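You operate a simulated robot arm through the tools that you are given. There is no shell and no other tool. Be economical: measure what you need, move in short steps, check, and stop when the job is done.

The job below is to be done with a simulated two-armed robot. You get a single attempt, and the scene is never put back.

## Task
On the middle of the steel table, fold the blue cloth in half.

Only the result counts: the job must be done as asked and must still hold three seconds after the hand-in. Knocking over, shifting, dropping, spilling or breaking anything else fails it. Flat cloth is picked up by pressing the open fingertips on it (5 to 10 N) and closing them slowly along it; thin cloth reads only 2 to 8 mm in the jaws.

## Robot
Two 7-joint arms with two-finger parallel grippers on one trunk, on a base that drives. Base frame: it is fixed to the floor where the robot stands at the start and does not move with it; the origin is under the middle of the robot, x ahead of it, y to its left, z up; the surface under the hand at the start is at about z = 860. Units: mm, degrees, N and s.
The left shoulder is at the start at [155, 174, 979], the right one opposite. With the tool pointing down near the work surface each hand reaches from about 100 to 780 mm from the robot's upright axis, wherever it stands, measured 20 degrees to its own side. Places, roughly: middle of the steel table [600, -100, 900]. Payload 3.6 kg a hand.
The tool frame of a hand sits at the grasp point between the pads (the TCP): z along the fingers, y along the line on which they close. The tips reach 30 mm beyond it. Largest opening 110 mm; finger width 20, thickness 10; the body of the gripper, 48 by 112 mm, starts 55 mm behind the TCP.
Orientation is that of the tool frame in the base frame, as a unit quaternion [w, x, y, z]. With the fingers straight down and closing along the base's y, the tool's x points along the base's -x, its y along +y and its z along -z.

## Interface
- The arms move only by the tool nudge_tool. It takes "left_motion", "right_motion" or both (then of equal length, played together; a hand with none holds still); each is a list of rows, each a list of 7 numbers: the shift along the tool's x, y, z in mm, then the turn, a rotation vector about the tool's x, y, z in degrees, then the closure in counts, from 0 (fully open) to 255 (shut). In form: [[x, y, z, rx, ry, rz, gripper], ...]. A call has 1 to 20 rows; each row shifts and turns the commanded pose from where the row before left it, along the tool's axes as they then stand. Rows are played at 5 a second. More than 50 mm and 8.6 degrees between two rows, or a gripper value outside its range, and nothing of the call is played. A pose out of reach is approached as far as the arm can. The call stops where the force on the tool passes 40 N (or 10 N more than at its start, if that is more) or the arm is blocked; 0.2 s more then pass. The fingers move at their own pace (about 153 mm/s each) and stop on an object; they squeeze with about 26 N. The grip force told is the motor's: it shows also when the fingers shut on nothing. Time passes only in rows, and 0.2 s behind the last, so rows that do not move let the fingers close. It gives the time, the measured TCP pose, the force on the tool (base axes), the opening and the grip force at its end, in the units of the frame above (readings bear some noise), with the torque about the TCP (base axes, N m) and any sound that the robot's microphone picked up, and new pictures: "show" is both (left out), scene, wrist or none (wrist: the cameras of the hands that moved).
- Cameras (640 x 400 px; columns grow to the right, rows downward): "scene" is now at [276.9, 1.4, 1152.8]; the picture's right is [0.01, -1.00, 0.00], its down [-0.55, -0.00, -0.83] and it looks along [0.83, 0.01, -0.55] (base axes); focal length 214 px, centre (320, 200). "left" rides on the left gripper at [72, -17, -103] in its tool frame; the picture's right is [0.23, 0.97, 0.00], its down [-0.76, 0.18, -0.62] and it looks along [-0.61, 0.14, 0.78] (tool axes); focal length 222 px, centre (320, 200). "right" rides on the right gripper at [73, 17, -103] in its tool frame; the picture's right is [-0.23, 0.97, 0.00], its down [-0.76, -0.18, -0.62] and it looks along [-0.61, -0.14, 0.78] (tool axes); focal length 222 px, centre (320, 200). There is no depth. A picture from a camera that has moved, and an enlarged one, comes with that camera's place and axes in the base frame and with its lens.
- raise_lower(by): slides the trunk up (or, below 0, down) by that many mm; the arms and the scene camera ride with it, the base frame stays. It gives what a move gives, with no picture.
- drive_base(legs): drives the robot by 1 to 6 legs, each [ahead, left, turn to the left] in mm, mm and degrees, along the robot's own axes; the way and the turn of a leg run together, so that a leg with both is an arc; at most 1500 mm and 180 degrees a leg. The arms and the cameras ride along, it lands a little off, and it stops where it bumps. It gives what a move gives, and a new picture of the scene camera.
- aim_head(pan, tilt): turns the head with the scene camera to pan (to the left, within 86 degrees either way) and tilt (down, from -29 to 69), counted from straight ahead of the robot. It gives what a move gives, and a new picture of the scene camera.
- zoom(camera, box): a new picture of the part [left, top, right, bottom] of that camera's present view, enlarged. No time passes.
- finish_job(): hands the job in; it is judged then, once.

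Work in short steps. Places have to be worked out from the pictures, the camera data and where the tool is seen: move nearer, look again, correct. Check each grasp and each placing, and mend what went wrong. You have 120 turns and 260 pictures in all, those below and enlarged ones among them. Open the grippers and draw the arms clear of the work before you hand the job in, unless the task says otherwise; then end with one line.

The tools are called after ">>>" by a JSON object that holds its "name" and its "arguments". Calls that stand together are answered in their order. nudge_tool: Moves the arms, as the interface text tells. Its arguments: {"type":"object","properties":{"left_motion":{"type":"array"},"right_motion":{"type":"array"},"show":{"type":"string","enum":["both","scene","wrist","none"]}},"required":[]} The other tools are called the same way: raise_lower (by) slides the trunk up or down; drive_base (legs) drives the base; aim_head (pan, tilt) turns the head that bears the scene camera; zoom (camera, box) takes an enlarged picture of a part of a camera's view; finish_job () hands the job in.

At the start:

```text
time_s: 0.0
left_tool_pos: [379.9, 161.5, 1052.9]
left_orientation: [-0.001, -0.001, 1.0, -0.001]
left_force: [0.2, -0.3, -0.3]
left_ft_torque: [-0.03, -0.02, 0.02]
left_width: 110.1
left_grip_force: 0.1
right_tool_pos: [382.1, -222.6, 1002.0]
right_orientation: [-0.001, 0.0, 1.0, 0.0]
right_force: [-0.2, 0.1, 0.4]
right_ft_torque: [-0.01, -0.03, 0.02]
right_width: 109.9
right_grip_force: 0.0
trunk travel left (down, up): [-100.0, 663.0]
robot x, y, heading: [-0.1, -1.6, -0.2]
head pan, tilt: [0.5, 33.6]
```

scene: 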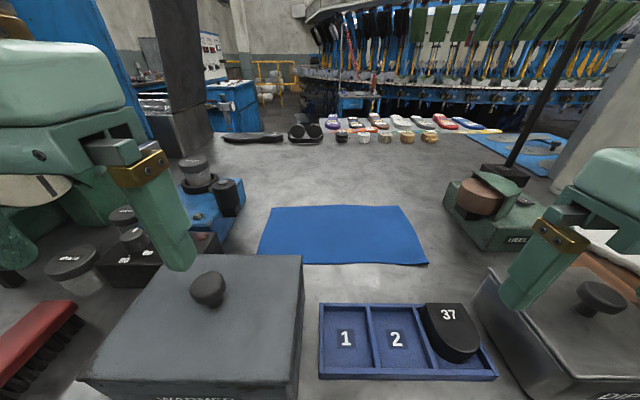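
right: 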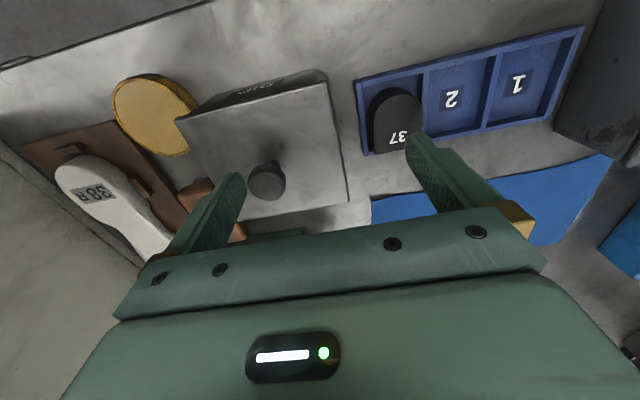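
left: 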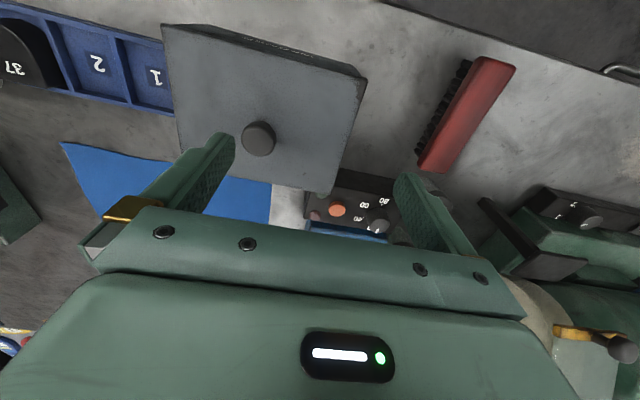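

The cloth appears to span about x 521–692 and y −180–118, and I plan to bring its near edge to its far edge using both hands. First I'll zoom in to check the cloth's corners and what stands beside it.

>>> {"name": "zoom", "arguments": {"camera": "scene", "box": [160, 150, 560, 400]}}

>>> {"name": "aim_head", "arguments": {"pan": 0, "tilt": 55}}

```text
1.60 times, centred on (360, 275) of scene
camera zoom: at [276.9, 1.4, 1152.8], right [0.01, -1.0, 0.0], down [-0.55, 0.0, -0.83], along [0.83, 0.01, -0.55], focal length 343 px, centre (256, 80)
```

zoom: 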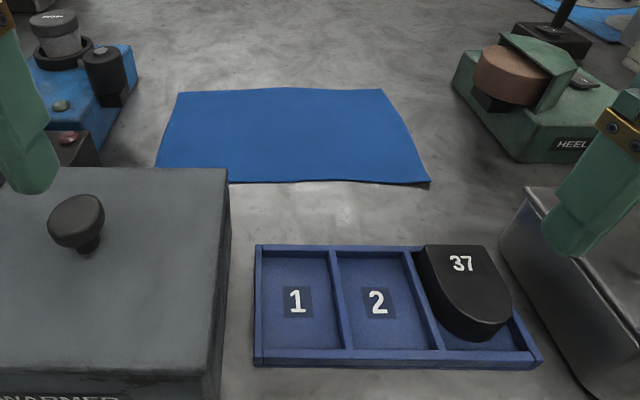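

```text
time_s: 0.8
left_tool_pos: [378.9, 161.5, 1052.2]
left_orientation: [-0.001, -0.001, 1.0, -0.001]
left_force: [0.4, 0.0, 0.1]
left_ft_torque: [-0.02, -0.02, -0.03]
left_width: 110.1
left_grip_force: 0.0
right_tool_pos: [381.5, -224.6, 1002.0]
right_orientation: [0.0, 0.0, 1.0, 0.0]
right_force: [-0.3, 0.6, -0.6]
right_ft_torque: [-0.04, 0.03, -0.01]
right_width: 109.9
right_grip_force: 0.0
trunk travel left (down, up): [-100.0, 663.0]
robot x, y, heading: [-2.4, 0.2, -0.0]
head pan, tilt: [0.0, 55.0]
camera scene: at [260.2, 0.7, 1122.6], right [0.0, -1.0, 0.0], down [-0.82, 0.0, -0.57], along [0.57, 0.0, -0.82], focal length 214 px, centre (320, 200)
```

scene: 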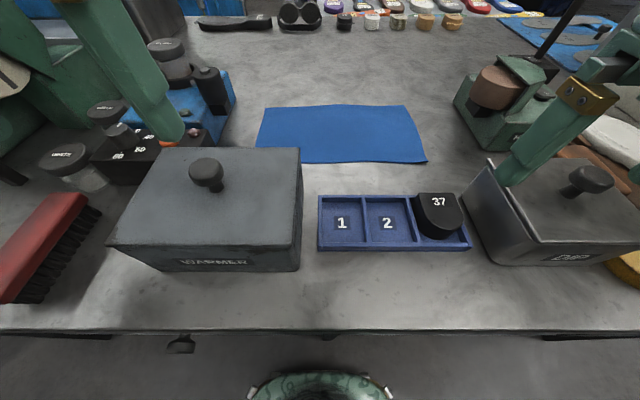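

Triangulating gives a warmer box top at z≈936, ending at x≈471. The cloth's near edge is at x≈519 and it spans y −181 to 118. I'll move both hands above the near edge at (531, 85) and (531, −148), with tips at about z 920.

>>> {"name": "nudge_tool", "arguments": {"left_motion": [[-38, -19, 0, 0, 0, 0, 139], [-38, -19, 0, 0, 0, 0, 139], [-38, -19, 0, 0, 0, 0, 139], [-38, -19, 0, 0, 0, 0, 139], [0, 0, 34, 0, 0, 0, 139], [0, 0, 34, 0, 0, 0, 139], [0, 0, 34, 0, 0, 0, 139], [0, 0, 0, 0, 0, 0, 139]], "right_motion": [[-37.4, 19, 0, 0, 0, 0, 139], [-37.4, 19, 0, 0, 0, 0, 139], [-37.4, 19, 0, 0, 0, 0, 139], [-37.4, 19, 0, 0, 0, 0, 139], [0, 0, 17, 0, 0, 0, 139], [0, 0, 17, 0, 0, 0, 139], [0, 0, 17, 0, 0, 0, 139], [0, 0, 0, 0, 0, 0, 139]]}}

```text
time_s: 2.6
left_tool_pos: [529.9, 84.7, 951.1]
left_orientation: [-0.001, -0.001, 1.0, 0.0]
left_force: [1.3, -0.1, -0.4]
left_ft_torque: [-0.02, -0.01, 0.0]
left_width: 50.3
left_grip_force: 0.0
right_tool_pos: [532.9, -146.4, 951.5]
right_orientation: [0.0, -0.001, 1.0, 0.0]
right_force: [-0.2, 0.8, 0.3]
right_ft_torque: [0.0, -0.01, 0.06]
right_width: 49.9
right_grip_force: 0.1
trunk travel left (down, up): [-100.0, 663.0]
robot x, y, heading: [-0.1, -1.3, 0.0]
head pan, tilt: [0.0, 55.0]
camera scene: at [260.0, 0.6, 1122.7], right [0.0, -1.0, 0.0], down [-0.82, 0.0, -0.57], along [0.57, 0.0, -0.82], focal length 214 px, centre (320, 200)
camera right: at [459.8, -127.4, 1055.5], right [0.23, 0.97, 0.0], down [0.76, -0.18, 0.62], along [0.61, -0.14, -0.78], focal length 222 px, centre (320, 200)
camera left: at [457.4, 68.6, 1054.8], right [-0.23, 0.97, 0.0], down [0.76, 0.18, 0.62], along [0.61, 0.14, -0.78], focal length 222 px, centre (320, 200)
```

scene: 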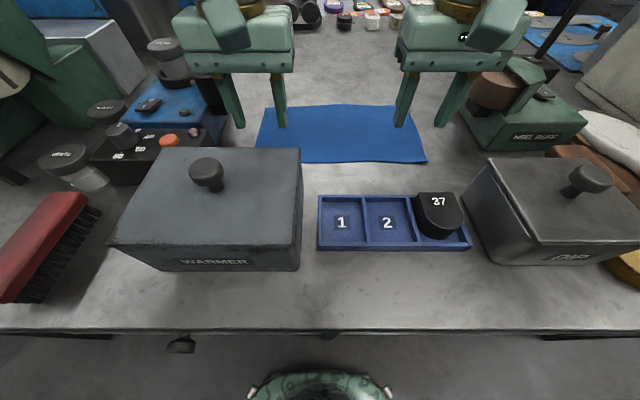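
right: 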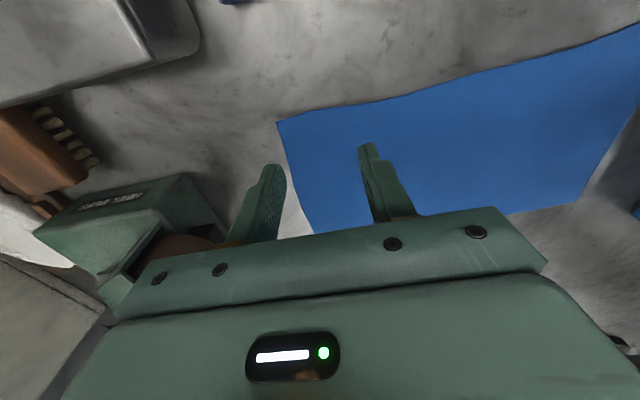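
left: 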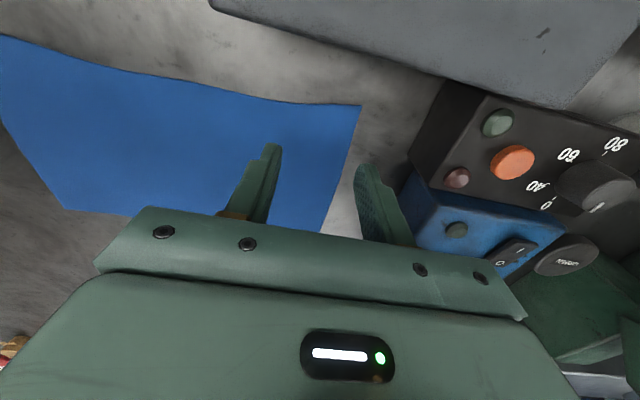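

The wrist views put the near edge at x≈510 by the left hand and x≈520 by the right, with the corners at y≈114 and −179. I'll narrow the opening to 32 mm so both fingers land on cloth, shift the left hand slightly, and descend to just above the surface.

>>> {"name": "nudge_tool", "arguments": {"left_motion": [[8, -3, 0, 0, 0, 0, 181], [0, 0, 20, 0, 0, 0, 181], [0, 0, 20, 0, 0, 0, 181], [0, 0, 14, 0, 0, 0, 181], [0, 0, 0, 0, 0, 0, 181]], "right_motion": [[2, 0, 0, 0, 0, 0, 181], [0, 0, 20, 0, 0, 0, 181], [0, 0, 20, 0, 0, 0, 181], [0, 0, 14, 0, 0, 0, 181], [0, 0, 0, 0, 0, 0, 181]]}}

```text
time_s: 3.9
left_tool_pos: [523.7, 82.0, 895.8]
left_orientation: [-0.001, -0.001, 1.0, 0.0]
left_force: [0.3, -0.5, 0.0]
left_ft_torque: [0.01, -0.01, 0.0]
left_width: 32.0
left_grip_force: 0.1
right_tool_pos: [528.7, -145.6, 898.0]
right_orientation: [-0.001, 0.0, 1.0, 0.0]
right_force: [0.5, -0.2, 0.9]
right_ft_torque: [-0.02, -0.03, 0.06]
right_width: 32.1
right_grip_force: 0.1
trunk travel left (down, up): [-100.0, 663.0]
robot x, y, heading: [3.0, 2.6, -0.2]
head pan, tilt: [0.0, 55.0]
camera scene: at [260.1, 0.7, 1122.6], right [0.0, -1.0, 0.0], down [-0.82, 0.0, -0.57], along [0.57, 0.0, -0.82], focal length 214 px, centre (320, 200)
camera right: at [456.4, -127.3, 1001.0], right [0.23, 0.97, 0.0], down [0.76, -0.18, 0.62], along [0.61, -0.14, -0.78], focal length 222 px, centre (320, 200)
camera left: at [450.4, 65.6, 1000.1], right [-0.23, 0.97, 0.0], down [0.76, 0.18, 0.62], along [0.61, 0.14, -0.78], focal length 222 px, centre (320, 200)
```

scene: 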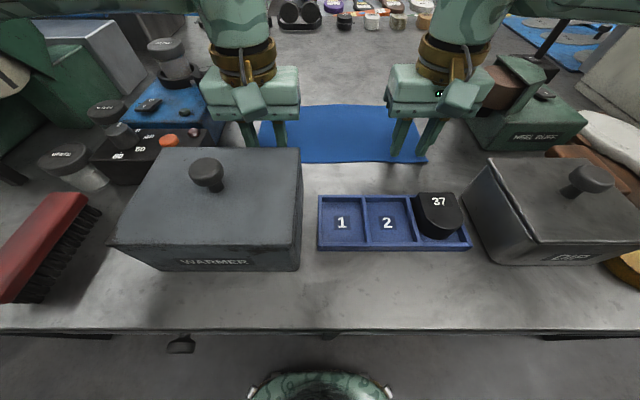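
right: 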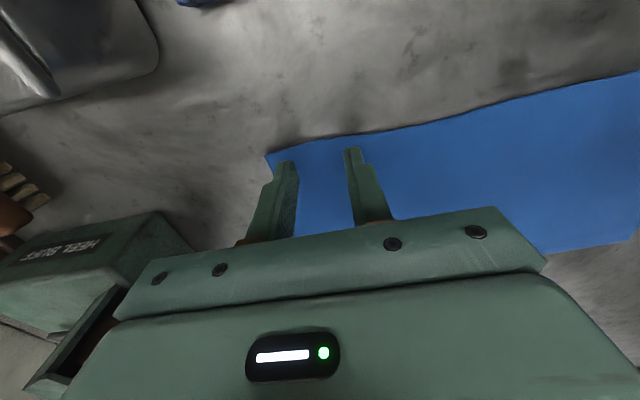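
left: 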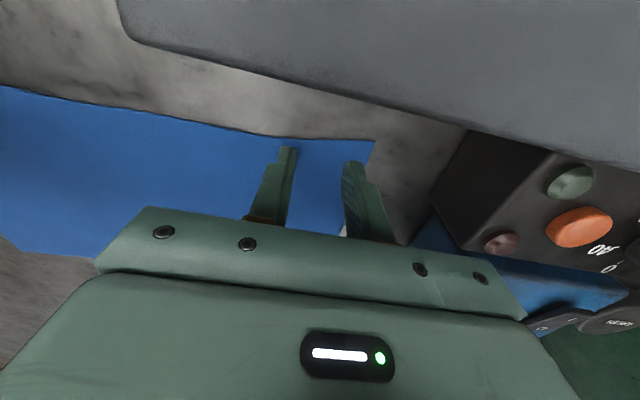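

Both fingertips on each hand are over cloth near the edge, 6–8 mm up. I'll lower in small steps until I feel contact.

>>> {"name": "nudge_tool", "arguments": {"left_motion": [[0, 0, 2, 0, 0, 0, 181], [0, 0, 2, 0, 0, 0, 181], [0, 0, 0, 0, 0, 0, 181]], "right_motion": [[0, 0, 3, 0, 0, 0, 181], [0, 0, 3, 0, 0, 0, 181], [0, 0, 0, 0, 0, 0, 181]], "show": "none"}}

```text
time_s: 4.7
left_tool_pos: [523.1, 81.7, 893.5]
left_orientation: [-0.001, -0.001, 1.0, 0.0]
left_force: [0.0, -0.1, -0.5]
left_ft_torque: [0.01, 0.05, 0.01]
left_width: 32.1
left_grip_force: 0.1
right_tool_pos: [528.5, -146.0, 891.6]
right_orientation: [0.0, 0.0, 1.0, 0.0]
right_force: [0.2, 0.4, 2.2]
right_ft_torque: [-0.01, -0.01, -0.01]
right_width: 31.9
right_grip_force: 0.0
trunk travel left (down, up): [-100.0, 663.0]
robot x, y, heading: [1.2, -0.8, 0.2]
head pan, tilt: [0.0, 55.0]
```

The right hand has started to touch at 2 N, while the left isn't touching yet. I'll keep lowering gently.

>>> {"name": "nudge_tool", "arguments": {"left_motion": [[0, 0, 1.5, 0, 0, 0, 181], [0, 0, 1, 0, 0, 0, 181], [0, 0, 0, 0, 0, 0, 181]], "right_motion": [[0, 0, 0.5, 0, 0, 0, 181], [0, 0, 0.5, 0, 0, 0, 181], [0, 0, 0, 0, 0, 0, 181]], "show": "none"}}

```text
time_s: 5.5
left_tool_pos: [522.3, 82.8, 892.7]
left_orientation: [0.0, -0.001, 1.0, -0.001]
left_force: [0.6, 0.3, 5.9]
left_ft_torque: [0.09, -0.01, -0.06]
left_width: 32.0
left_grip_force: 0.1
right_tool_pos: [529.1, -146.5, 892.3]
right_orientation: [0.001, 0.0, 1.0, -0.001]
right_force: [-0.8, 2.7, 12.7]
right_ft_torque: [-0.1, 0.11, -0.02]
right_width: 31.6
right_grip_force: 0.1
trunk travel left (down, up): [-100.0, 663.0]
robot x, y, heading: [-0.6, 1.1, -0.1]
head pan, tilt: [0.0, 55.0]
```

The left hand presses with 6 N and the right with 13 N. I'll ease the right off a little and close both hands slowly.

>>> {"name": "nudge_tool", "arguments": {"left_motion": [[0, 0, 0, 0, 0, 0, 181], [0, 0, 0, 0, 0, 0, 188], [0, 0, 0, 0, 0, 0, 195], [0, 0, 0, 0, 0, 0, 202], [0, 0, 0, 0, 0, 0, 209], [0, 0, 0, 0, 0, 0, 216], [0, 0, 0, 0, 0, 0, 223], [0, 0, 0, 0, 0, 0, 230], [0, 0, 0, 0, 0, 0, 237], [0, 0, 0, 0, 0, 0, 244], [0, 0, 0, 0, 0, 0, 250], [0, 0, 0, 0, 0, 0, 255], [0, 0, 0, 0, 0, 0, 255], [0, 0, 0, 0, 0, 0, 255]], "right_motion": [[0, 0, -0.4, 0, 0, 0, 181], [0, 0, 0, 0, 0, 0, 188], [0, 0, 0, 0, 0, 0, 195], [0, 0, 0, 0, 0, 0, 202], [0, 0, 0, 0, 0, 0, 209], [0, 0, 0, 0, 0, 0, 216], [0, 0, 0, 0, 0, 0, 223], [0, 0, 0, 0, 0, 0, 230], [0, 0, 0, 0, 0, 0, 237], [0, 0, 0, 0, 0, 0, 244], [0, 0, 0, 0, 0, 0, 250], [0, 0, 0, 0, 0, 0, 255], [0, 0, 0, 0, 0, 0, 255], [0, 0, 0, 0, 0, 0, 255]]}}

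```text
time_s: 8.4
left_tool_pos: [522.3, 81.1, 892.0]
left_orientation: [0.0, -0.001, 1.0, 0.0]
left_force: [0.2, -4.0, 6.0]
left_ft_torque: [-0.11, 0.01, 0.05]
left_width: 2.3
left_grip_force: 26.4
right_tool_pos: [527.9, -146.6, 892.7]
right_orientation: [0.001, 0.0, 1.0, 0.0]
right_force: [-0.6, 2.4, 23.9]
right_ft_torque: [0.11, 0.11, 0.04]
right_width: 1.7
right_grip_force: 26.1
trunk travel left (down, up): [-100.0, 663.0]
robot x, y, heading: [0.4, 3.9, -0.1]
head pan, tilt: [0.0, 55.0]
camera scene: at [258.1, 0.8, 1123.2], right [0.0, -1.0, 0.0], down [-0.82, 0.0, -0.57], along [0.57, 0.0, -0.82], focal length 214 px, centre (320, 200)
camera right: at [456.2, -129.2, 995.2], right [0.23, 0.97, 0.0], down [0.76, -0.18, 0.62], along [0.61, -0.14, -0.78], focal length 222 px, centre (320, 200)
camera left: at [449.2, 65.8, 994.8], right [-0.23, 0.97, 0.0], down [0.76, 0.18, 0.62], along [0.61, 0.14, -0.78], focal length 222 px, centre (320, 200)
```

scene: 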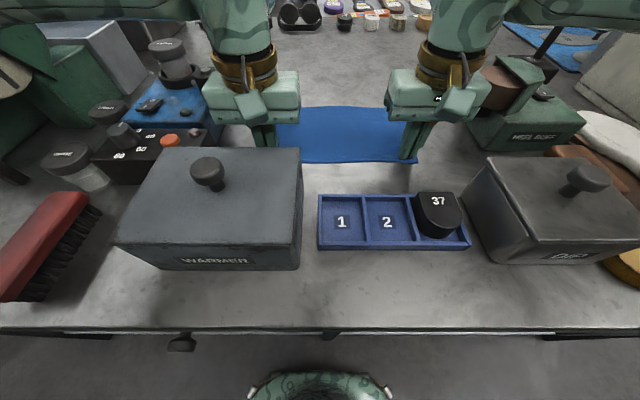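
right: 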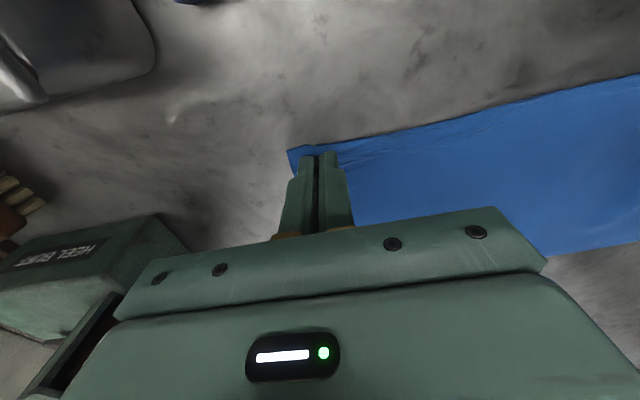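
left: 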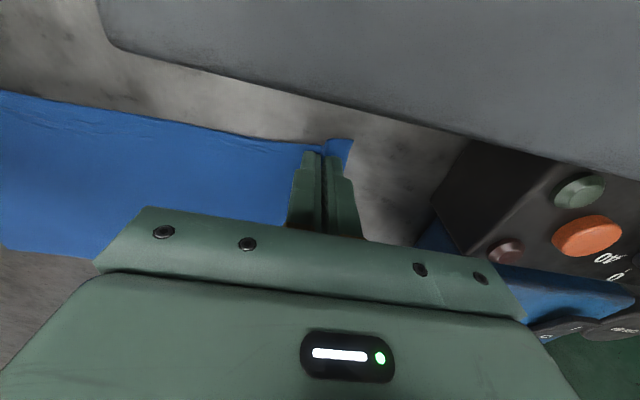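

The cloth has bunched at both hands, with widths of 2.3 and 1.7 mm. I'll lift a little to test the grasps.

>>> {"name": "nudge_tool", "arguments": {"left_motion": [[0, 0, -8, 0, 0, 0, 255], [-3, 0, -10, 0, 0, 0, 255], [-3, 0, -10, 0, 0, 0, 255], [0, 0, 0, 0, 0, 0, 255]], "right_motion": [[0, 0, -8, 0, 0, 0, 255], [-3, 0, -10, 0, 0, 0, 255], [-3, 0, -10, 0, 0, 0, 255], [0, 0, 0, 0, 0, 0, 255]]}}

```text
time_s: 9.4
left_tool_pos: [528.6, 83.0, 919.9]
left_orientation: [-0.001, -0.001, 1.0, 0.0]
left_force: [-0.1, -0.1, -0.1]
left_ft_torque: [0.02, 0.01, -0.01]
left_width: 2.2
left_grip_force: 25.9
right_tool_pos: [536.7, -147.8, 919.4]
right_orientation: [-0.002, -0.001, 1.0, 0.0]
right_force: [0.9, -0.2, -0.9]
right_ft_torque: [-0.01, -0.01, -0.04]
right_width: 0.0
right_grip_force: 26.1
trunk travel left (down, up): [-100.0, 663.0]
robot x, y, heading: [0.2, -0.7, -0.0]
head pan, tilt: [0.0, 55.0]
camera scene: at [260.4, 0.7, 1122.4], right [0.0, -1.0, 0.0], down [-0.82, 0.0, -0.57], along [0.57, 0.0, -0.82], focal length 214 px, centre (320, 200)
camera right: at [463.9, -130.5, 1022.0], right [0.23, 0.97, 0.0], down [0.76, -0.18, 0.62], along [0.61, -0.14, -0.78], focal length 222 px, centre (320, 200)
camera left: at [456.4, 66.4, 1022.8], right [-0.23, 0.97, 0.0], down [0.76, 0.18, 0.62], along [0.61, 0.14, -0.78], focal length 222 px, centre (320, 200)
```

scene: 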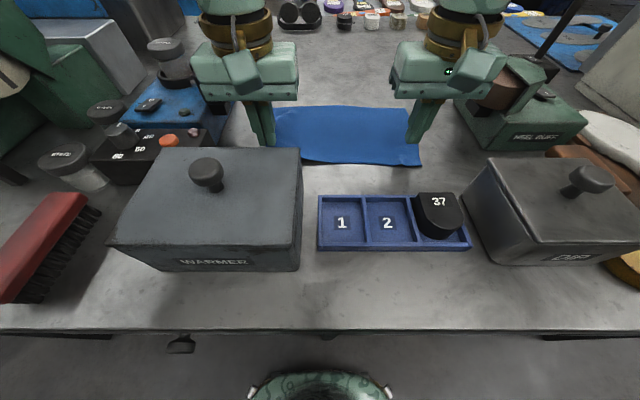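
right: 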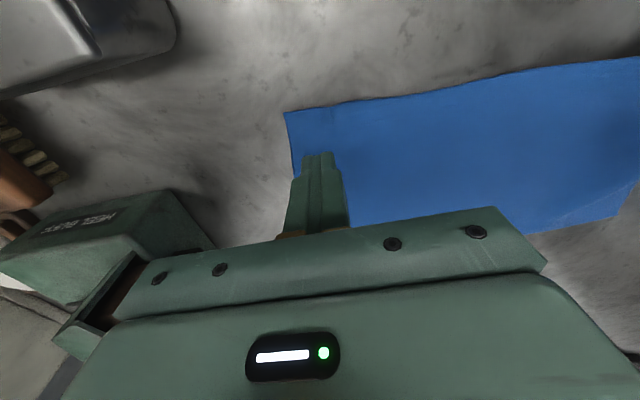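
left: 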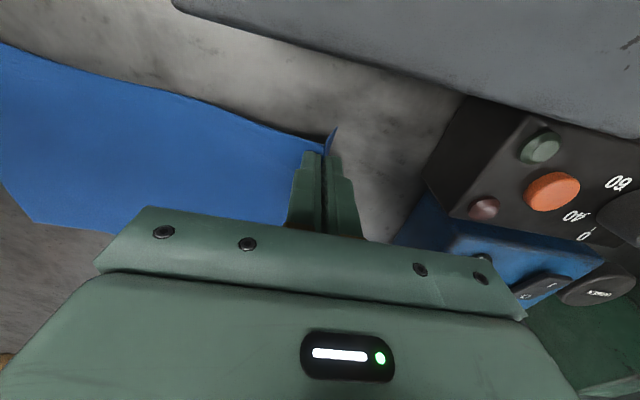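

The left hand holds but the right slipped off. The right corner is now at about (507, −166), so I'll reopen the right hand a little wider, reposition to (520, −133) and come down again.

>>> {"name": "nudge_tool", "arguments": {"right_motion": [[17, 15, 0, 0, 0, 0, 167], [0, 0, 12, 0, 0, 0, 167], [0, 0, 12, 0, 0, 0, 167], [0, 0, 2, 0, 0, 0, 167], [0, 0, 0, 0, 0, 0, 167]], "show": "wrist"}}

```text
time_s: 10.7
left_tool_pos: [528.6, 82.2, 919.4]
left_orientation: [-0.002, -0.001, 1.0, -0.001]
left_force: [-0.7, -0.5, -0.3]
left_ft_torque: [0.02, 0.04, -0.04]
left_width: 2.2
left_grip_force: 25.7
right_tool_pos: [516.8, -133.7, 892.9]
right_orientation: [-0.001, 0.0, 1.0, 0.0]
right_force: [0.1, 0.4, 0.0]
right_ft_torque: [0.01, 0.0, 0.02]
right_width: 37.8
right_grip_force: 0.1
trunk travel left (down, up): [-100.0, 663.0]
robot x, y, heading: [1.1, 0.1, -0.0]
head pan, tilt: [0.0, 55.0]
camera right: at [446.0, -115.4, 996.6], right [0.23, 0.97, 0.0], down [0.76, -0.18, 0.62], along [0.61, -0.14, -0.78], focal length 222 px, centre (320, 200)
```

right: 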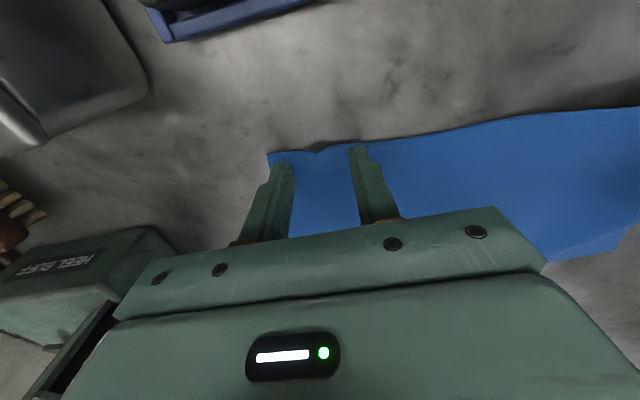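

Both fingers are on the cloth but a little close to its edge. I'll go 4 mm deeper in x and press down lightly.

>>> {"name": "nudge_tool", "arguments": {"right_motion": [[-4, 0, 0, 0, 0, 0, 167], [0, 0, 0.8, 0, 0, 0, 167], [0, 0, 0.7, 0, 0, 0, 167], [0, 0, 0, 0, 0, 0, 167]], "show": "none"}}

```text
time_s: 11.7
left_tool_pos: [528.7, 82.2, 919.0]
left_orientation: [-0.001, 0.0, 1.0, -0.001]
left_force: [0.6, 0.6, 0.6]
left_ft_torque: [0.01, -0.01, 0.03]
left_width: 2.0
left_grip_force: 26.2
right_tool_pos: [520.9, -133.2, 891.1]
right_orientation: [0.0, 0.0, 1.0, 0.0]
right_force: [-0.3, -1.0, 4.3]
right_ft_torque: [-0.07, -0.03, -0.04]
right_width: 38.2
right_grip_force: 0.0
trunk travel left (down, up): [-100.0, 663.0]
robot x, y, heading: [1.3, -1.4, -0.2]
head pan, tilt: [0.0, 55.0]
```

At 4.3 N I'll press slightly more, to about 7 N, and close slowly.

>>> {"name": "nudge_tool", "arguments": {"right_motion": [[0, 0, 0.3, 0, 0, 0, 167], [0, 0, 0, 0, 0, 0, 174], [0, 0, 0, 0, 0, 0, 181], [0, 0, 0, 0, 0, 0, 188], [0, 0, 0, 0, 0, 0, 195], [0, 0, 0, 0, 0, 0, 202], [0, 0, 0, 0, 0, 0, 209], [0, 0, 0, 0, 0, 0, 216], [0, 0, 0, 0, 0, 0, 223], [0, 0, 0, 0, 0, 0, 230], [0, 0, 0, 0, 0, 0, 236], [0, 0, 0, 0, 0, 0, 242], [0, 0, 0, 0, 0, 0, 248], [0, 0, 0, 0, 0, 0, 255], [0, 0, 0, 0, 0, 0, 255], [0, 0, 0, 0, 0, 0, 255]], "show": "wrist"}}

```text
time_s: 15.1
left_tool_pos: [528.4, 83.7, 919.8]
left_orientation: [-0.001, -0.001, 1.0, 0.0]
left_force: [-0.6, -4.2, -0.4]
left_ft_torque: [-0.16, 0.03, -0.01]
left_width: 2.2
left_grip_force: 25.7
right_tool_pos: [523.0, -133.4, 890.8]
right_orientation: [0.001, 0.0, 1.0, 0.0]
right_force: [0.2, 2.7, 10.0]
right_ft_torque: [0.06, 0.0, -0.04]
right_width: 2.3
right_grip_force: 25.7
trunk travel left (down, up): [-100.0, 663.0]
robot x, y, heading: [-0.5, 2.8, -0.0]
head pan, tilt: [0.0, 55.0]
camera right: at [450.1, -115.1, 995.2], right [0.23, 0.97, 0.0], down [0.76, -0.18, 0.62], along [0.61, -0.14, -0.78], focal length 222 px, centre (320, 200)
```

right: 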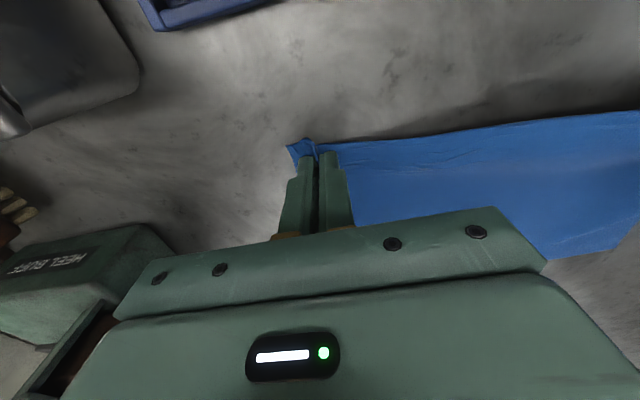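

The right width is 2.3 mm and I can feel tension between the hands, which suggests a firm grip. I'll lift the right hand level with the left and check.

>>> {"name": "nudge_tool", "arguments": {"right_motion": [[0, 4, -8, 0, 0, 0, 255], [-3, 2, -10, 0, 0, 0, 255], [-3, 0, -10, 0, 0, 0, 255], [0, 0, 0, 0, 0, 0, 255]]}}

```text
time_s: 16.1
left_tool_pos: [529.7, 83.1, 919.8]
left_orientation: [-0.001, -0.001, 1.0, -0.001]
left_force: [0.6, 0.4, 0.1]
left_ft_torque: [-0.01, 0.04, 0.05]
left_width: 2.1
left_grip_force: 25.4
right_tool_pos: [527.6, -126.0, 919.4]
right_orientation: [-0.001, -0.001, 1.0, 0.0]
right_force: [0.5, -0.6, 0.1]
right_ft_torque: [-0.04, 0.02, -0.02]
right_width: 2.1
right_grip_force: 26.2
trunk travel left (down, up): [-100.0, 663.0]
robot x, y, heading: [1.9, -1.4, -0.2]
head pan, tilt: [0.0, 55.0]
camera scene: at [260.4, 0.7, 1122.4], right [0.0, -1.0, 0.0], down [-0.82, 0.0, -0.57], along [0.57, 0.0, -0.82], focal length 214 px, centre (320, 200)
camera right: at [456.3, -108.3, 1022.6], right [0.23, 0.97, 0.0], down [0.76, -0.18, 0.62], along [0.61, -0.14, -0.78], focal length 222 px, centre (320, 200)
```

scene: 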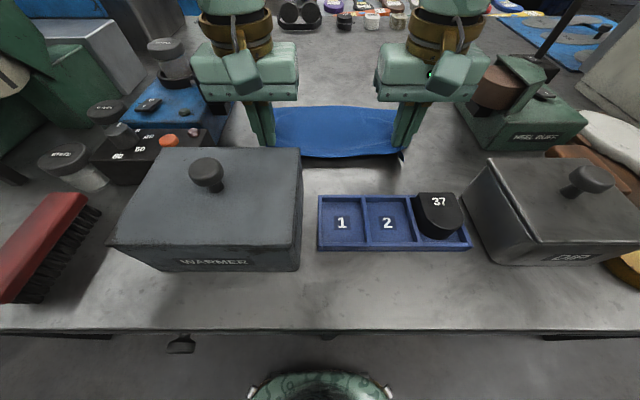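
right: 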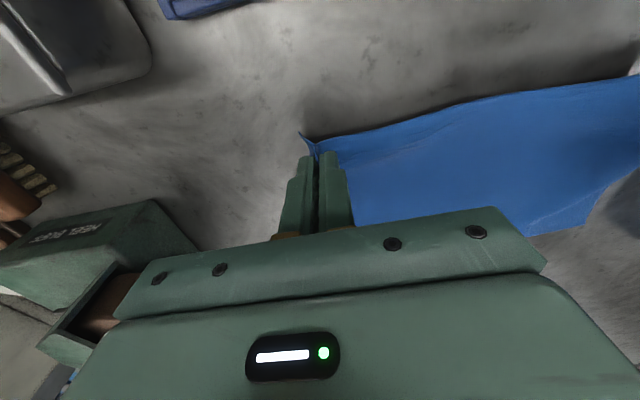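

Both grasps hold. I'll carry both hands along the first half of an arc around the fold line at x≈603, then look.

>>> {"name": "nudge_tool", "arguments": {"left_motion": [[-3, 0, -8, 0, 0, 0, 255], [-4, 0, -8, 0, 0, 0, 255], [-6, 0, -7, 0, 0, 0, 255], [-8, 0, -6, 0, 0, 0, 255], [-9, 0, -5, 0, 0, 0, 255], [-9, 0, -4, 0, 0, 0, 255], [-10, 0, -3, 0, 0, 0, 255], [-10, 0, -2, 0, 0, 0, 255], [-10, 0, 0, 0, 0, 0, 255], [-10, 0, 0, 0, 0, 0, 255], [0, 0, 0, 0, 0, 0, 255]], "right_motion": [[-5, 0, -8, 0, 0, 0, 255], [-4, 0, -8, 0, 0, 0, 255], [-6, 0, -7, 0, 0, 0, 255], [-8, 0, -6, 0, 0, 0, 255], [-9, 0, -5, 0, 0, 0, 255], [-9, 0, -4, 0, 0, 0, 255], [-10, 0, -3, 0, 0, 0, 255], [-10, 0, -2, 0, 0, 0, 255], [-10, 0, 0, 0, 0, 0, 255], [-10, 0, 0, 0, 0, 0, 255], [0, 0, 0, 0, 0, 0, 255]]}}

```text
time_s: 18.4
left_tool_pos: [609.4, 84.2, 960.7]
left_orientation: [-0.001, -0.001, 1.0, -0.001]
left_force: [0.4, -0.1, -0.2]
left_ft_torque: [0.01, 0.02, 0.01]
left_width: 2.2
left_grip_force: 25.6
right_tool_pos: [610.5, -125.6, 961.0]
right_orientation: [-0.001, 0.0, 1.0, 0.0]
right_force: [-0.2, -0.5, 0.3]
right_ft_torque: [-0.03, 0.01, -0.03]
right_width: 2.3
right_grip_force: 25.8
trunk travel left (down, up): [-100.0, 663.0]
robot x, y, heading: [-0.5, -2.0, 0.1]
head pan, tilt: [0.0, 55.0]
camera scene: at [260.3, 0.7, 1122.5], right [0.0, -1.0, 0.0], down [-0.82, 0.0, -0.57], along [0.57, 0.0, -0.82], focal length 214 px, centre (320, 200)
camera right: at [538.1, -109.1, 1065.1], right [0.23, 0.97, 0.0], down [0.76, -0.18, 0.62], along [0.61, -0.14, -0.78], focal length 222 px, centre (320, 200)
camera left: at [535.9, 66.7, 1064.2], right [-0.23, 0.97, 0.0], down [0.76, 0.18, 0.62], along [0.61, 0.14, -0.78], focal length 222 px, centre (320, 200)
```

scene: 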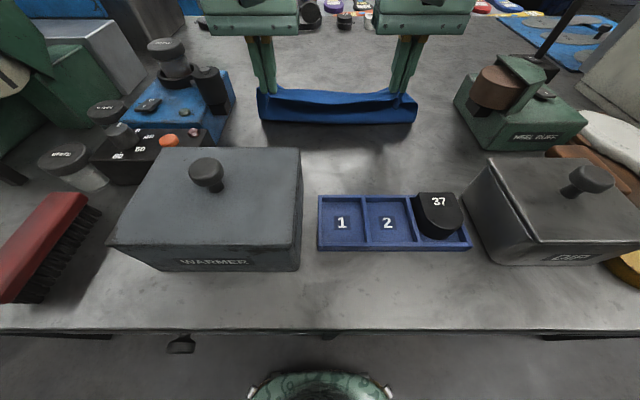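
right: 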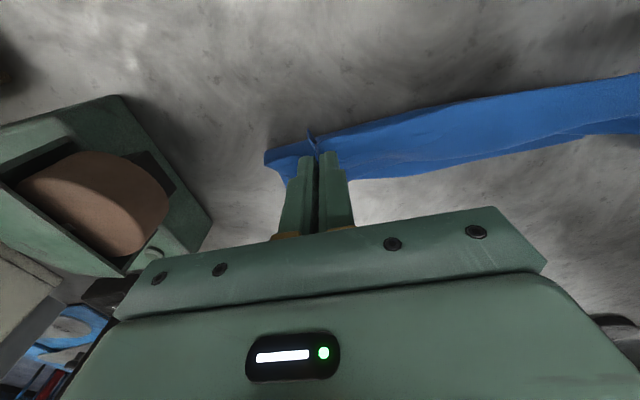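
left: 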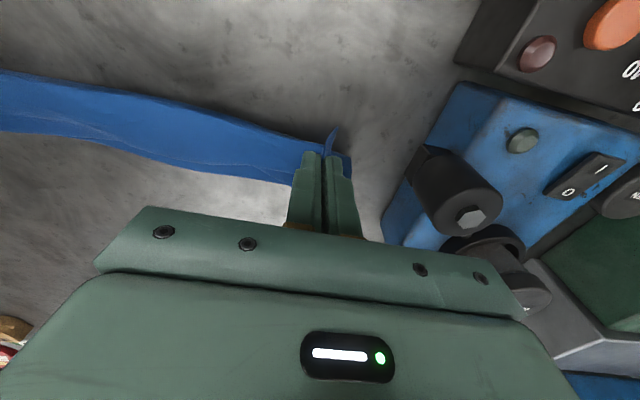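

The fold's lower edge now appears further forward than I expected. I'll zoom in to see where the cloth lies.

>>> {"name": "zoom", "arguments": {"camera": "scene", "box": [240, 60, 440, 180]}}

>>> {"name": "zoom", "arguments": {"camera": "left", "box": [0, 40, 400, 240]}}

```text
3.20 times, centred on (340, 120) of scene
camera zoom: at [260.3, 0.7, 1122.5], right [0.0, -1.0, 0.0], down [-0.82, 0.0, -0.57], along [0.57, 0.0, -0.82], focal length 686 px, centre (256, 456)
```

zoom: 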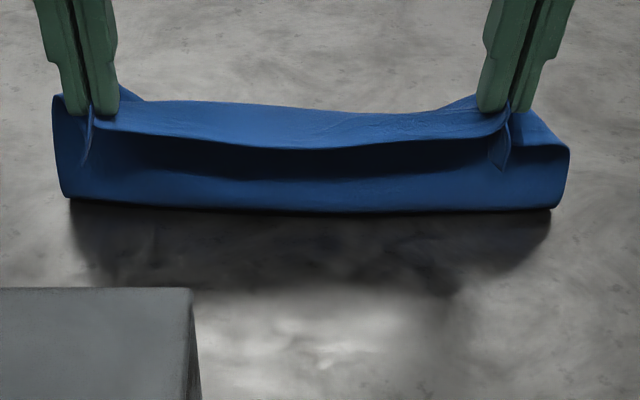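

```text
1.60 times, centred on (200, 140) of left
camera zoom: at [535.9, 66.7, 1064.2], right [-0.23, 0.97, 0.0], down [0.76, 0.18, 0.62], along [0.61, 0.14, -0.78], focal length 355 px, centre (512, 296)
```

zoom: 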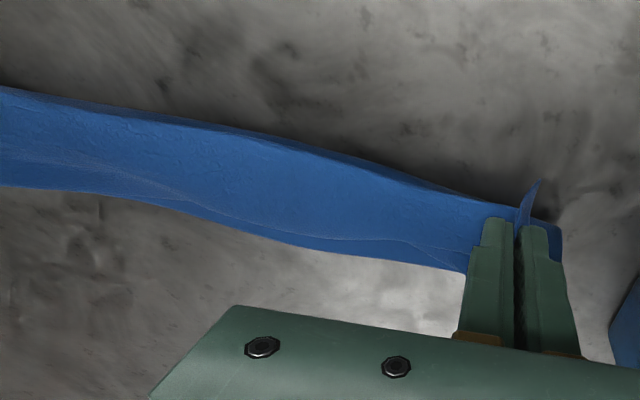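

The far edge is still in place at x≈686, and the cloth hangs from the hands as planned. To keep the held edge from curling back at landing, I'll tilt both hands about +y around their tips, starting with 24° to test reach.

>>> {"name": "nudge_tool", "arguments": {"left_motion": [[-4.2, 0, 0, 0, 8, 0, 255], [-4.2, 0, 0, 0, 8, 0, 255], [-4.2, 0, 0, 0, 8, 0, 255], [0, 0, 0, 0, 0, 0, 255]], "right_motion": [[-4.2, 0, 0, 0, 8, 0, 255], [-4.2, 0, 0, 0, 8, 0, 255], [-4.2, 0, 0, 0, 8, 0, 255], [0, 0, 0, 0, 0, 0, 255]], "show": "scene"}}

```text
time_s: 19.4
left_tool_pos: [564.3, 89.5, 920.6]
left_orientation: [-0.209, -0.003, 0.978, -0.003]
left_force: [0.4, -3.9, 1.0]
left_ft_torque: [-0.15, -0.03, 0.05]
left_width: 2.2
left_grip_force: 26.1
left hand out of reach, approached as far as the arm can: row 2, 3
right_tool_pos: [599.6, -119.9, 951.1]
right_orientation: [-0.058, -0.021, 0.998, -0.013]
right_force: [-1.2, 3.9, -1.2]
right_ft_torque: [0.1, 0.03, -0.01]
right_width: 2.3
right_grip_force: 26.2
right hand out of reach, approached as far as the arm can: row 1, 2, 3
trunk travel left (down, up): [-100.0, 663.0]
robot x, y, heading: [-0.5, -0.7, -0.2]
head pan, tilt: [0.0, 55.0]
camera scene: at [259.8, 1.1, 1122.7], right [0.0, -1.0, 0.0], down [-0.82, 0.0, -0.57], along [0.57, 0.0, -0.82], focal length 214 px, centre (320, 200)
```

scene: 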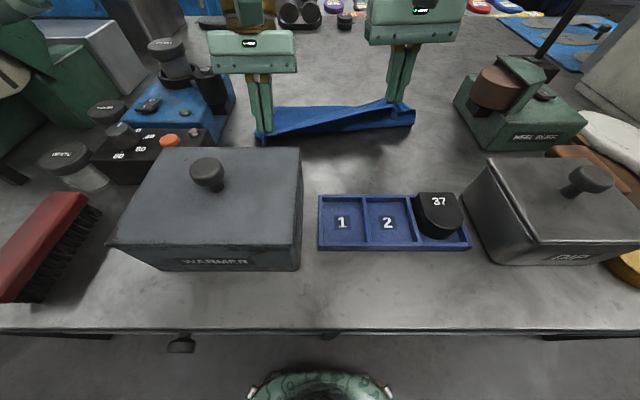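

The tilt is out of reach, so I'll undo it and fold with the hands vertical, straightening the edge afterwards if it curls.

>>> {"name": "nudge_tool", "arguments": {"left_motion": [[0, 0, 0, 0, -8, 0, 255], [4.2, 0, 0, 0, -8, 0, 255], [4.2, 0, 0, 0, -8, 0, 255], [4.2, 0, 0, 0, 0, 0, 255], [0, 0, 0, 0, 0, 0, 255]], "right_motion": [[0, 0, 0, 0, -8, 0, 255], [4.2, 0, 0, 0, -8, 0, 255], [4.2, 0, 0, 0, -8, 0, 255], [4.2, 0, 0, 0, 0, 0, 255], [0, 0, 0, 0, 0, 0, 255]], "show": "scene"}}

```text
time_s: 20.6
left_tool_pos: [554.5, 89.8, 920.6]
left_orientation: [-0.001, 0.0, 1.0, 0.0]
left_force: [2.0, -4.7, 0.1]
left_ft_torque: [-0.15, -0.04, 0.02]
left_width: 2.0
left_grip_force: 26.0
right_tool_pos: [587.1, -120.2, 949.2]
right_orientation: [0.151, -0.023, 0.988, -0.008]
right_force: [-1.7, 4.1, -0.9]
right_ft_torque: [0.13, 0.05, 0.04]
right_width: 2.1
right_grip_force: 25.6
trunk travel left (down, up): [-100.0, 663.0]
robot x, y, heading: [1.3, 1.4, 0.3]
head pan, tilt: [0.0, 55.0]
camera scene: at [260.2, 0.7, 1122.5], right [0.0, -1.0, 0.0], down [-0.82, 0.0, -0.57], along [0.57, 0.0, -0.82], focal length 214 px, centre (320, 200)
```

scene: 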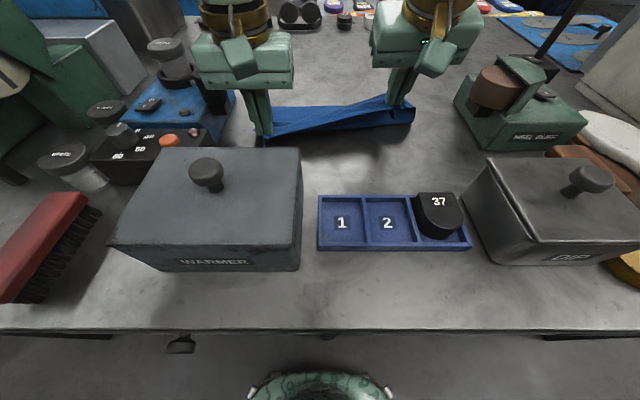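

The commanded pose resets to what is actually reached, and the right hand is now about 17° over-rotated. I'll straighten it and bring both hands back to x≈609, z≈960.

>>> {"name": "nudge_tool", "arguments": {"left_motion": [[-11, -1, -8, 0, 0, 0, 255], [-11, -1, -8, 0, 0, 0, 255], [-11, -1, -8, 0, 0, 0, 255], [-11, -1, -8, 0, 0, 0, 255], [-11, -1, -8, 0, 0, 0, 255], [0, 0, 0, 0, 0, 0, 255]], "right_motion": [[0, 0, 0, 0, 8.4, 1.3, 255], [0, 0, 0, -0.9, 8.4, 1.3, 255], [-7, 0, -3.7, 0, 0.5, 0, 255], [-7, 0, -3.7, 0, 0, 0, 255], [-7, 0, -3.7, 0, 0, 0, 255], [0, 0, 0, 0, 0, 0, 255]], "show": "scene"}}

```text
time_s: 22.1
left_tool_pos: [610.1, 83.9, 960.4]
left_orientation: [-0.001, -0.001, 1.0, 0.0]
left_force: [0.8, -0.1, -0.7]
left_ft_torque: [-0.01, -0.01, -0.04]
left_width: 2.1
left_grip_force: 26.3
right_tool_pos: [608.8, -122.0, 961.2]
right_orientation: [-0.001, 0.001, 1.0, 0.0]
right_force: [0.5, 0.1, 0.0]
right_ft_torque: [0.0, -0.03, -0.02]
right_width: 2.1
right_grip_force: 26.2
trunk travel left (down, up): [-100.0, 663.0]
robot x, y, heading: [-0.8, -2.2, -0.2]
head pan, tilt: [0.0, 55.0]
camera scene: at [260.3, 0.7, 1122.5], right [0.0, -1.0, 0.0], down [-0.82, 0.0, -0.57], along [0.57, 0.0, -0.82], focal length 214 px, centre (320, 200)
```

scene: 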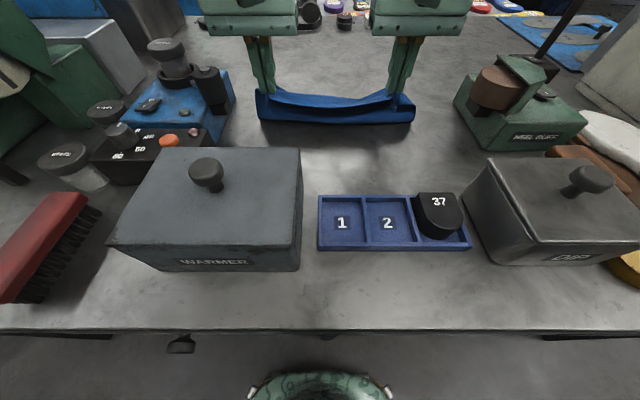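

Both hands are back, vertical and level, with the grips intact. I'll carry them on down the second half of the arc towards x≈677, with tips about 24 mm up.

>>> {"name": "nudge_tool", "arguments": {"left_motion": [[-10, 1, 0, 0, 0, 0, 255], [-10, 1, 2, 0, 0, 0, 255], [-10, 0, 4, 0, 0, 0, 255], [-9, 0, 6, 0, 0, 0, 255], [-9, 0, 8, 0, 0, 0, 255], [-8, 0, 9, 0, 0, 0, 255], [-7, 0, 9, 0, 0, 0, 255], [-5, 0, 9, 0, 0, 0, 255], [0, 0, 0, 0, 0, 0, 255]], "right_motion": [[-10, -1, 0, 0, 0, 0, 255], [-10, -1, 2, 0, 0, 0, 255], [-10, 0, 4, 0, 0, 0, 255], [-9, 0, 6, 0, 0, 0, 255], [-9, 0, 8, 0, 0, 0, 255], [-8, 0, 9, 0, 0, 0, 255], [-7, 0, 9, 0, 0, 0, 255], [-5, 0, 9, 0, 0, 0, 255], [0, 0, 0, 0, 0, 0, 255]]}}

```text
time_s: 24.1
left_tool_pos: [674.4, 88.6, 910.8]
left_orientation: [-0.001, -0.001, 1.0, -0.001]
left_force: [-0.1, 0.0, -0.3]
left_ft_torque: [0.0, 0.01, -0.03]
left_width: 2.5
left_grip_force: 25.8
right_tool_pos: [675.9, -123.1, 912.6]
right_orientation: [0.001, 0.002, 1.0, 0.001]
right_force: [-0.7, -0.6, -0.2]
right_ft_torque: [-0.01, -0.01, -0.01]
right_width: 2.2
right_grip_force: 26.2
trunk travel left (down, up): [-100.0, 663.0]
robot x, y, heading: [3.4, 1.8, -0.0]
head pan, tilt: [0.0, 55.0]
camera scene: at [260.1, 0.7, 1122.6], right [0.0, -1.0, 0.0], down [-0.82, 0.0, -0.57], along [0.57, 0.0, -0.82], focal length 214 px, centre (320, 200)
camera right: at [602.7, -105.8, 1015.7], right [0.23, 0.97, 0.0], down [0.76, -0.18, 0.62], along [0.61, -0.14, -0.78], focal length 222 px, centre (320, 200)
camera left: at [601.6, 71.5, 1014.3], right [-0.23, 0.97, 0.0], down [0.76, 0.18, 0.62], along [0.61, 0.14, -0.78], focal length 222 px, centre (320, 200)
```

scene: 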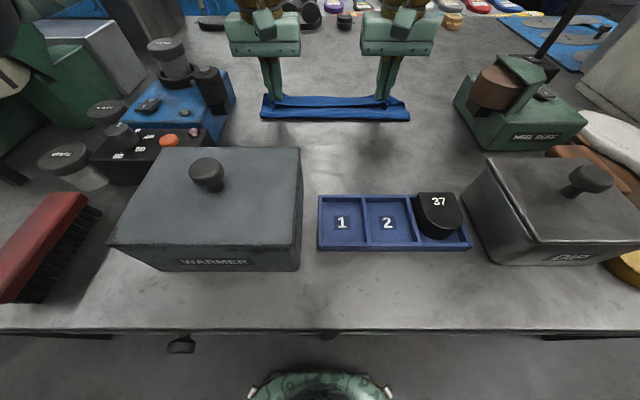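
right: 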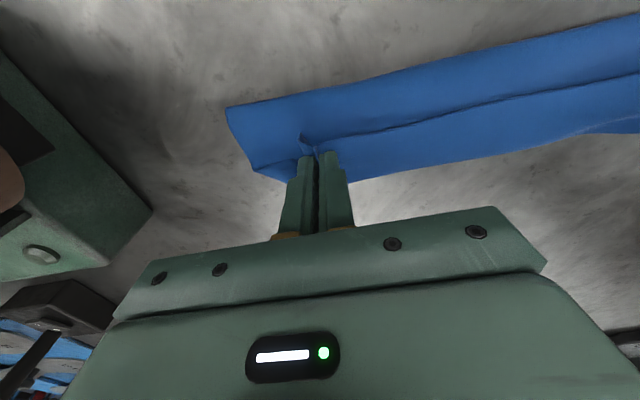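
left: 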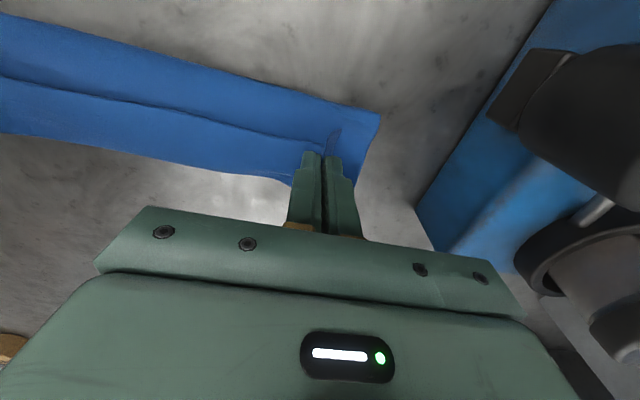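

Without tilt the cloth buckled: the held edge faces the robot, and the fold crept forward to x≈633. I'll retrace the arc to lay the edge back, then raise the trunk so the wrists can tilt.

>>> {"name": "nudge_tool", "arguments": {"left_motion": [[5, 0, -9, 0, 0, 0, 255], [7, 0, -9, 0, 0, 0, 255], [8, 0, -9, 0, 0, 0, 255], [9, 0, -8, 0, 0, 0, 255], [9, 0, -6, 0, 0, 0, 255], [10, 0, -4, 0, 0, 0, 255], [10, 0, -2, 0, 0, 0, 255], [10, 0, 0, 0, 0, 0, 255], [10, 0, 0, 0, 0, 0, 255], [10, 0, 0, 0, 0, 0, 255], [9, 0, 4, 0, 0, 0, 255], [9, 0, 5, 0, 0, 0, 255], [8, 0, 6, 0, 0, 0, 255], [6, 0, 7, 0, 0, 0, 255], [4, 0, 8, 0, 0, 0, 255], [4, 0, 8, 0, 0, 0, 255], [0, 0, 0, 0, 0, 0, 255]], "right_motion": [[5, 0, -9, 0, 0, 0, 255], [7, 0, -9, 0, 0, 0, 255], [8, 0, -9, 0, 0, 0, 255], [9, 0, -8, 0, 0, 0, 255], [9, 0, -6, 0, 0, 0, 255], [10, 0, -4, 0, 0, 0, 255], [10, 0, -2, 0, 0, 0, 255], [10, 0, 0, 0, 0, 0, 255], [10, 0, 0, 0, 0, 0, 255], [10, 0, 0, 0, 0, 0, 255], [9, 0, 4, 0, 0, 0, 255], [9, 0, 5, 0, 0, 0, 255], [8, 0, 6, 0, 0, 0, 255], [6, 0, 7, 0, 0, 0, 255], [4, 0, 8, 0, 0, 0, 255], [4, 0, 8, 0, 0, 0, 255], [0, 0, 0, 0, 0, 0, 255]], "show": "scene"}}

>>> {"name": "raise_lower", "arguments": {"by": 50}}

```text
time_s: 27.6
left_tool_pos: [547.6, 85.4, 920.4]
left_orientation: [-0.001, -0.001, 1.0, -0.001]
left_force: [0.4, 0.0, 0.2]
left_ft_torque: [0.01, -0.01, 0.01]
left_width: 2.3
left_grip_force: 25.9
right_tool_pos: [548.4, -123.4, 922.7]
right_orientation: [0.001, 0.001, 1.0, 0.0]
right_force: [0.0, 0.4, 0.2]
right_ft_torque: [0.0, 0.02, 0.01]
right_width: 2.1
right_grip_force: 25.8
trunk travel left (down, up): [-100.0, 663.0]
robot x, y, heading: [-0.6, -0.7, -0.2]
head pan, tilt: [0.0, 55.0]
camera scene: at [260.2, 0.7, 1122.5], right [0.0, -1.0, 0.0], down [-0.82, 0.0, -0.57], along [0.57, 0.0, -0.82], focal length 214 px, centre (320, 200)
```

scene: 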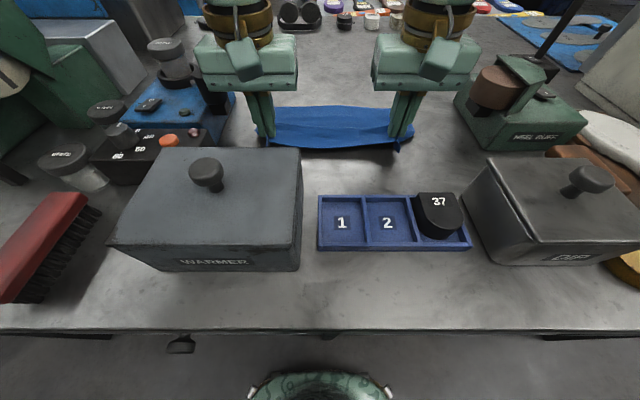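

```text
time_s: 28.6
left_tool_pos: [550.2, 85.8, 972.3]
left_orientation: [-0.002, 0.0, 1.0, -0.001]
left_force: [0.6, 0.5, 0.2]
left_ft_torque: [0.0, 0.02, -0.01]
left_width: 2.1
left_grip_force: 25.8
right_tool_pos: [549.1, -123.3, 970.5]
right_orientation: [-0.001, 0.001, 1.0, -0.001]
right_force: [0.3, -0.1, -0.7]
right_ft_torque: [-0.01, 0.02, -0.01]
right_width: 1.9
right_grip_force: 26.3
trunk travel left (down, up): [-150.0, 613.0]
robot x, y, heading: [-0.1, -0.7, 0.0]
head pan, tilt: [0.0, 55.0]
```

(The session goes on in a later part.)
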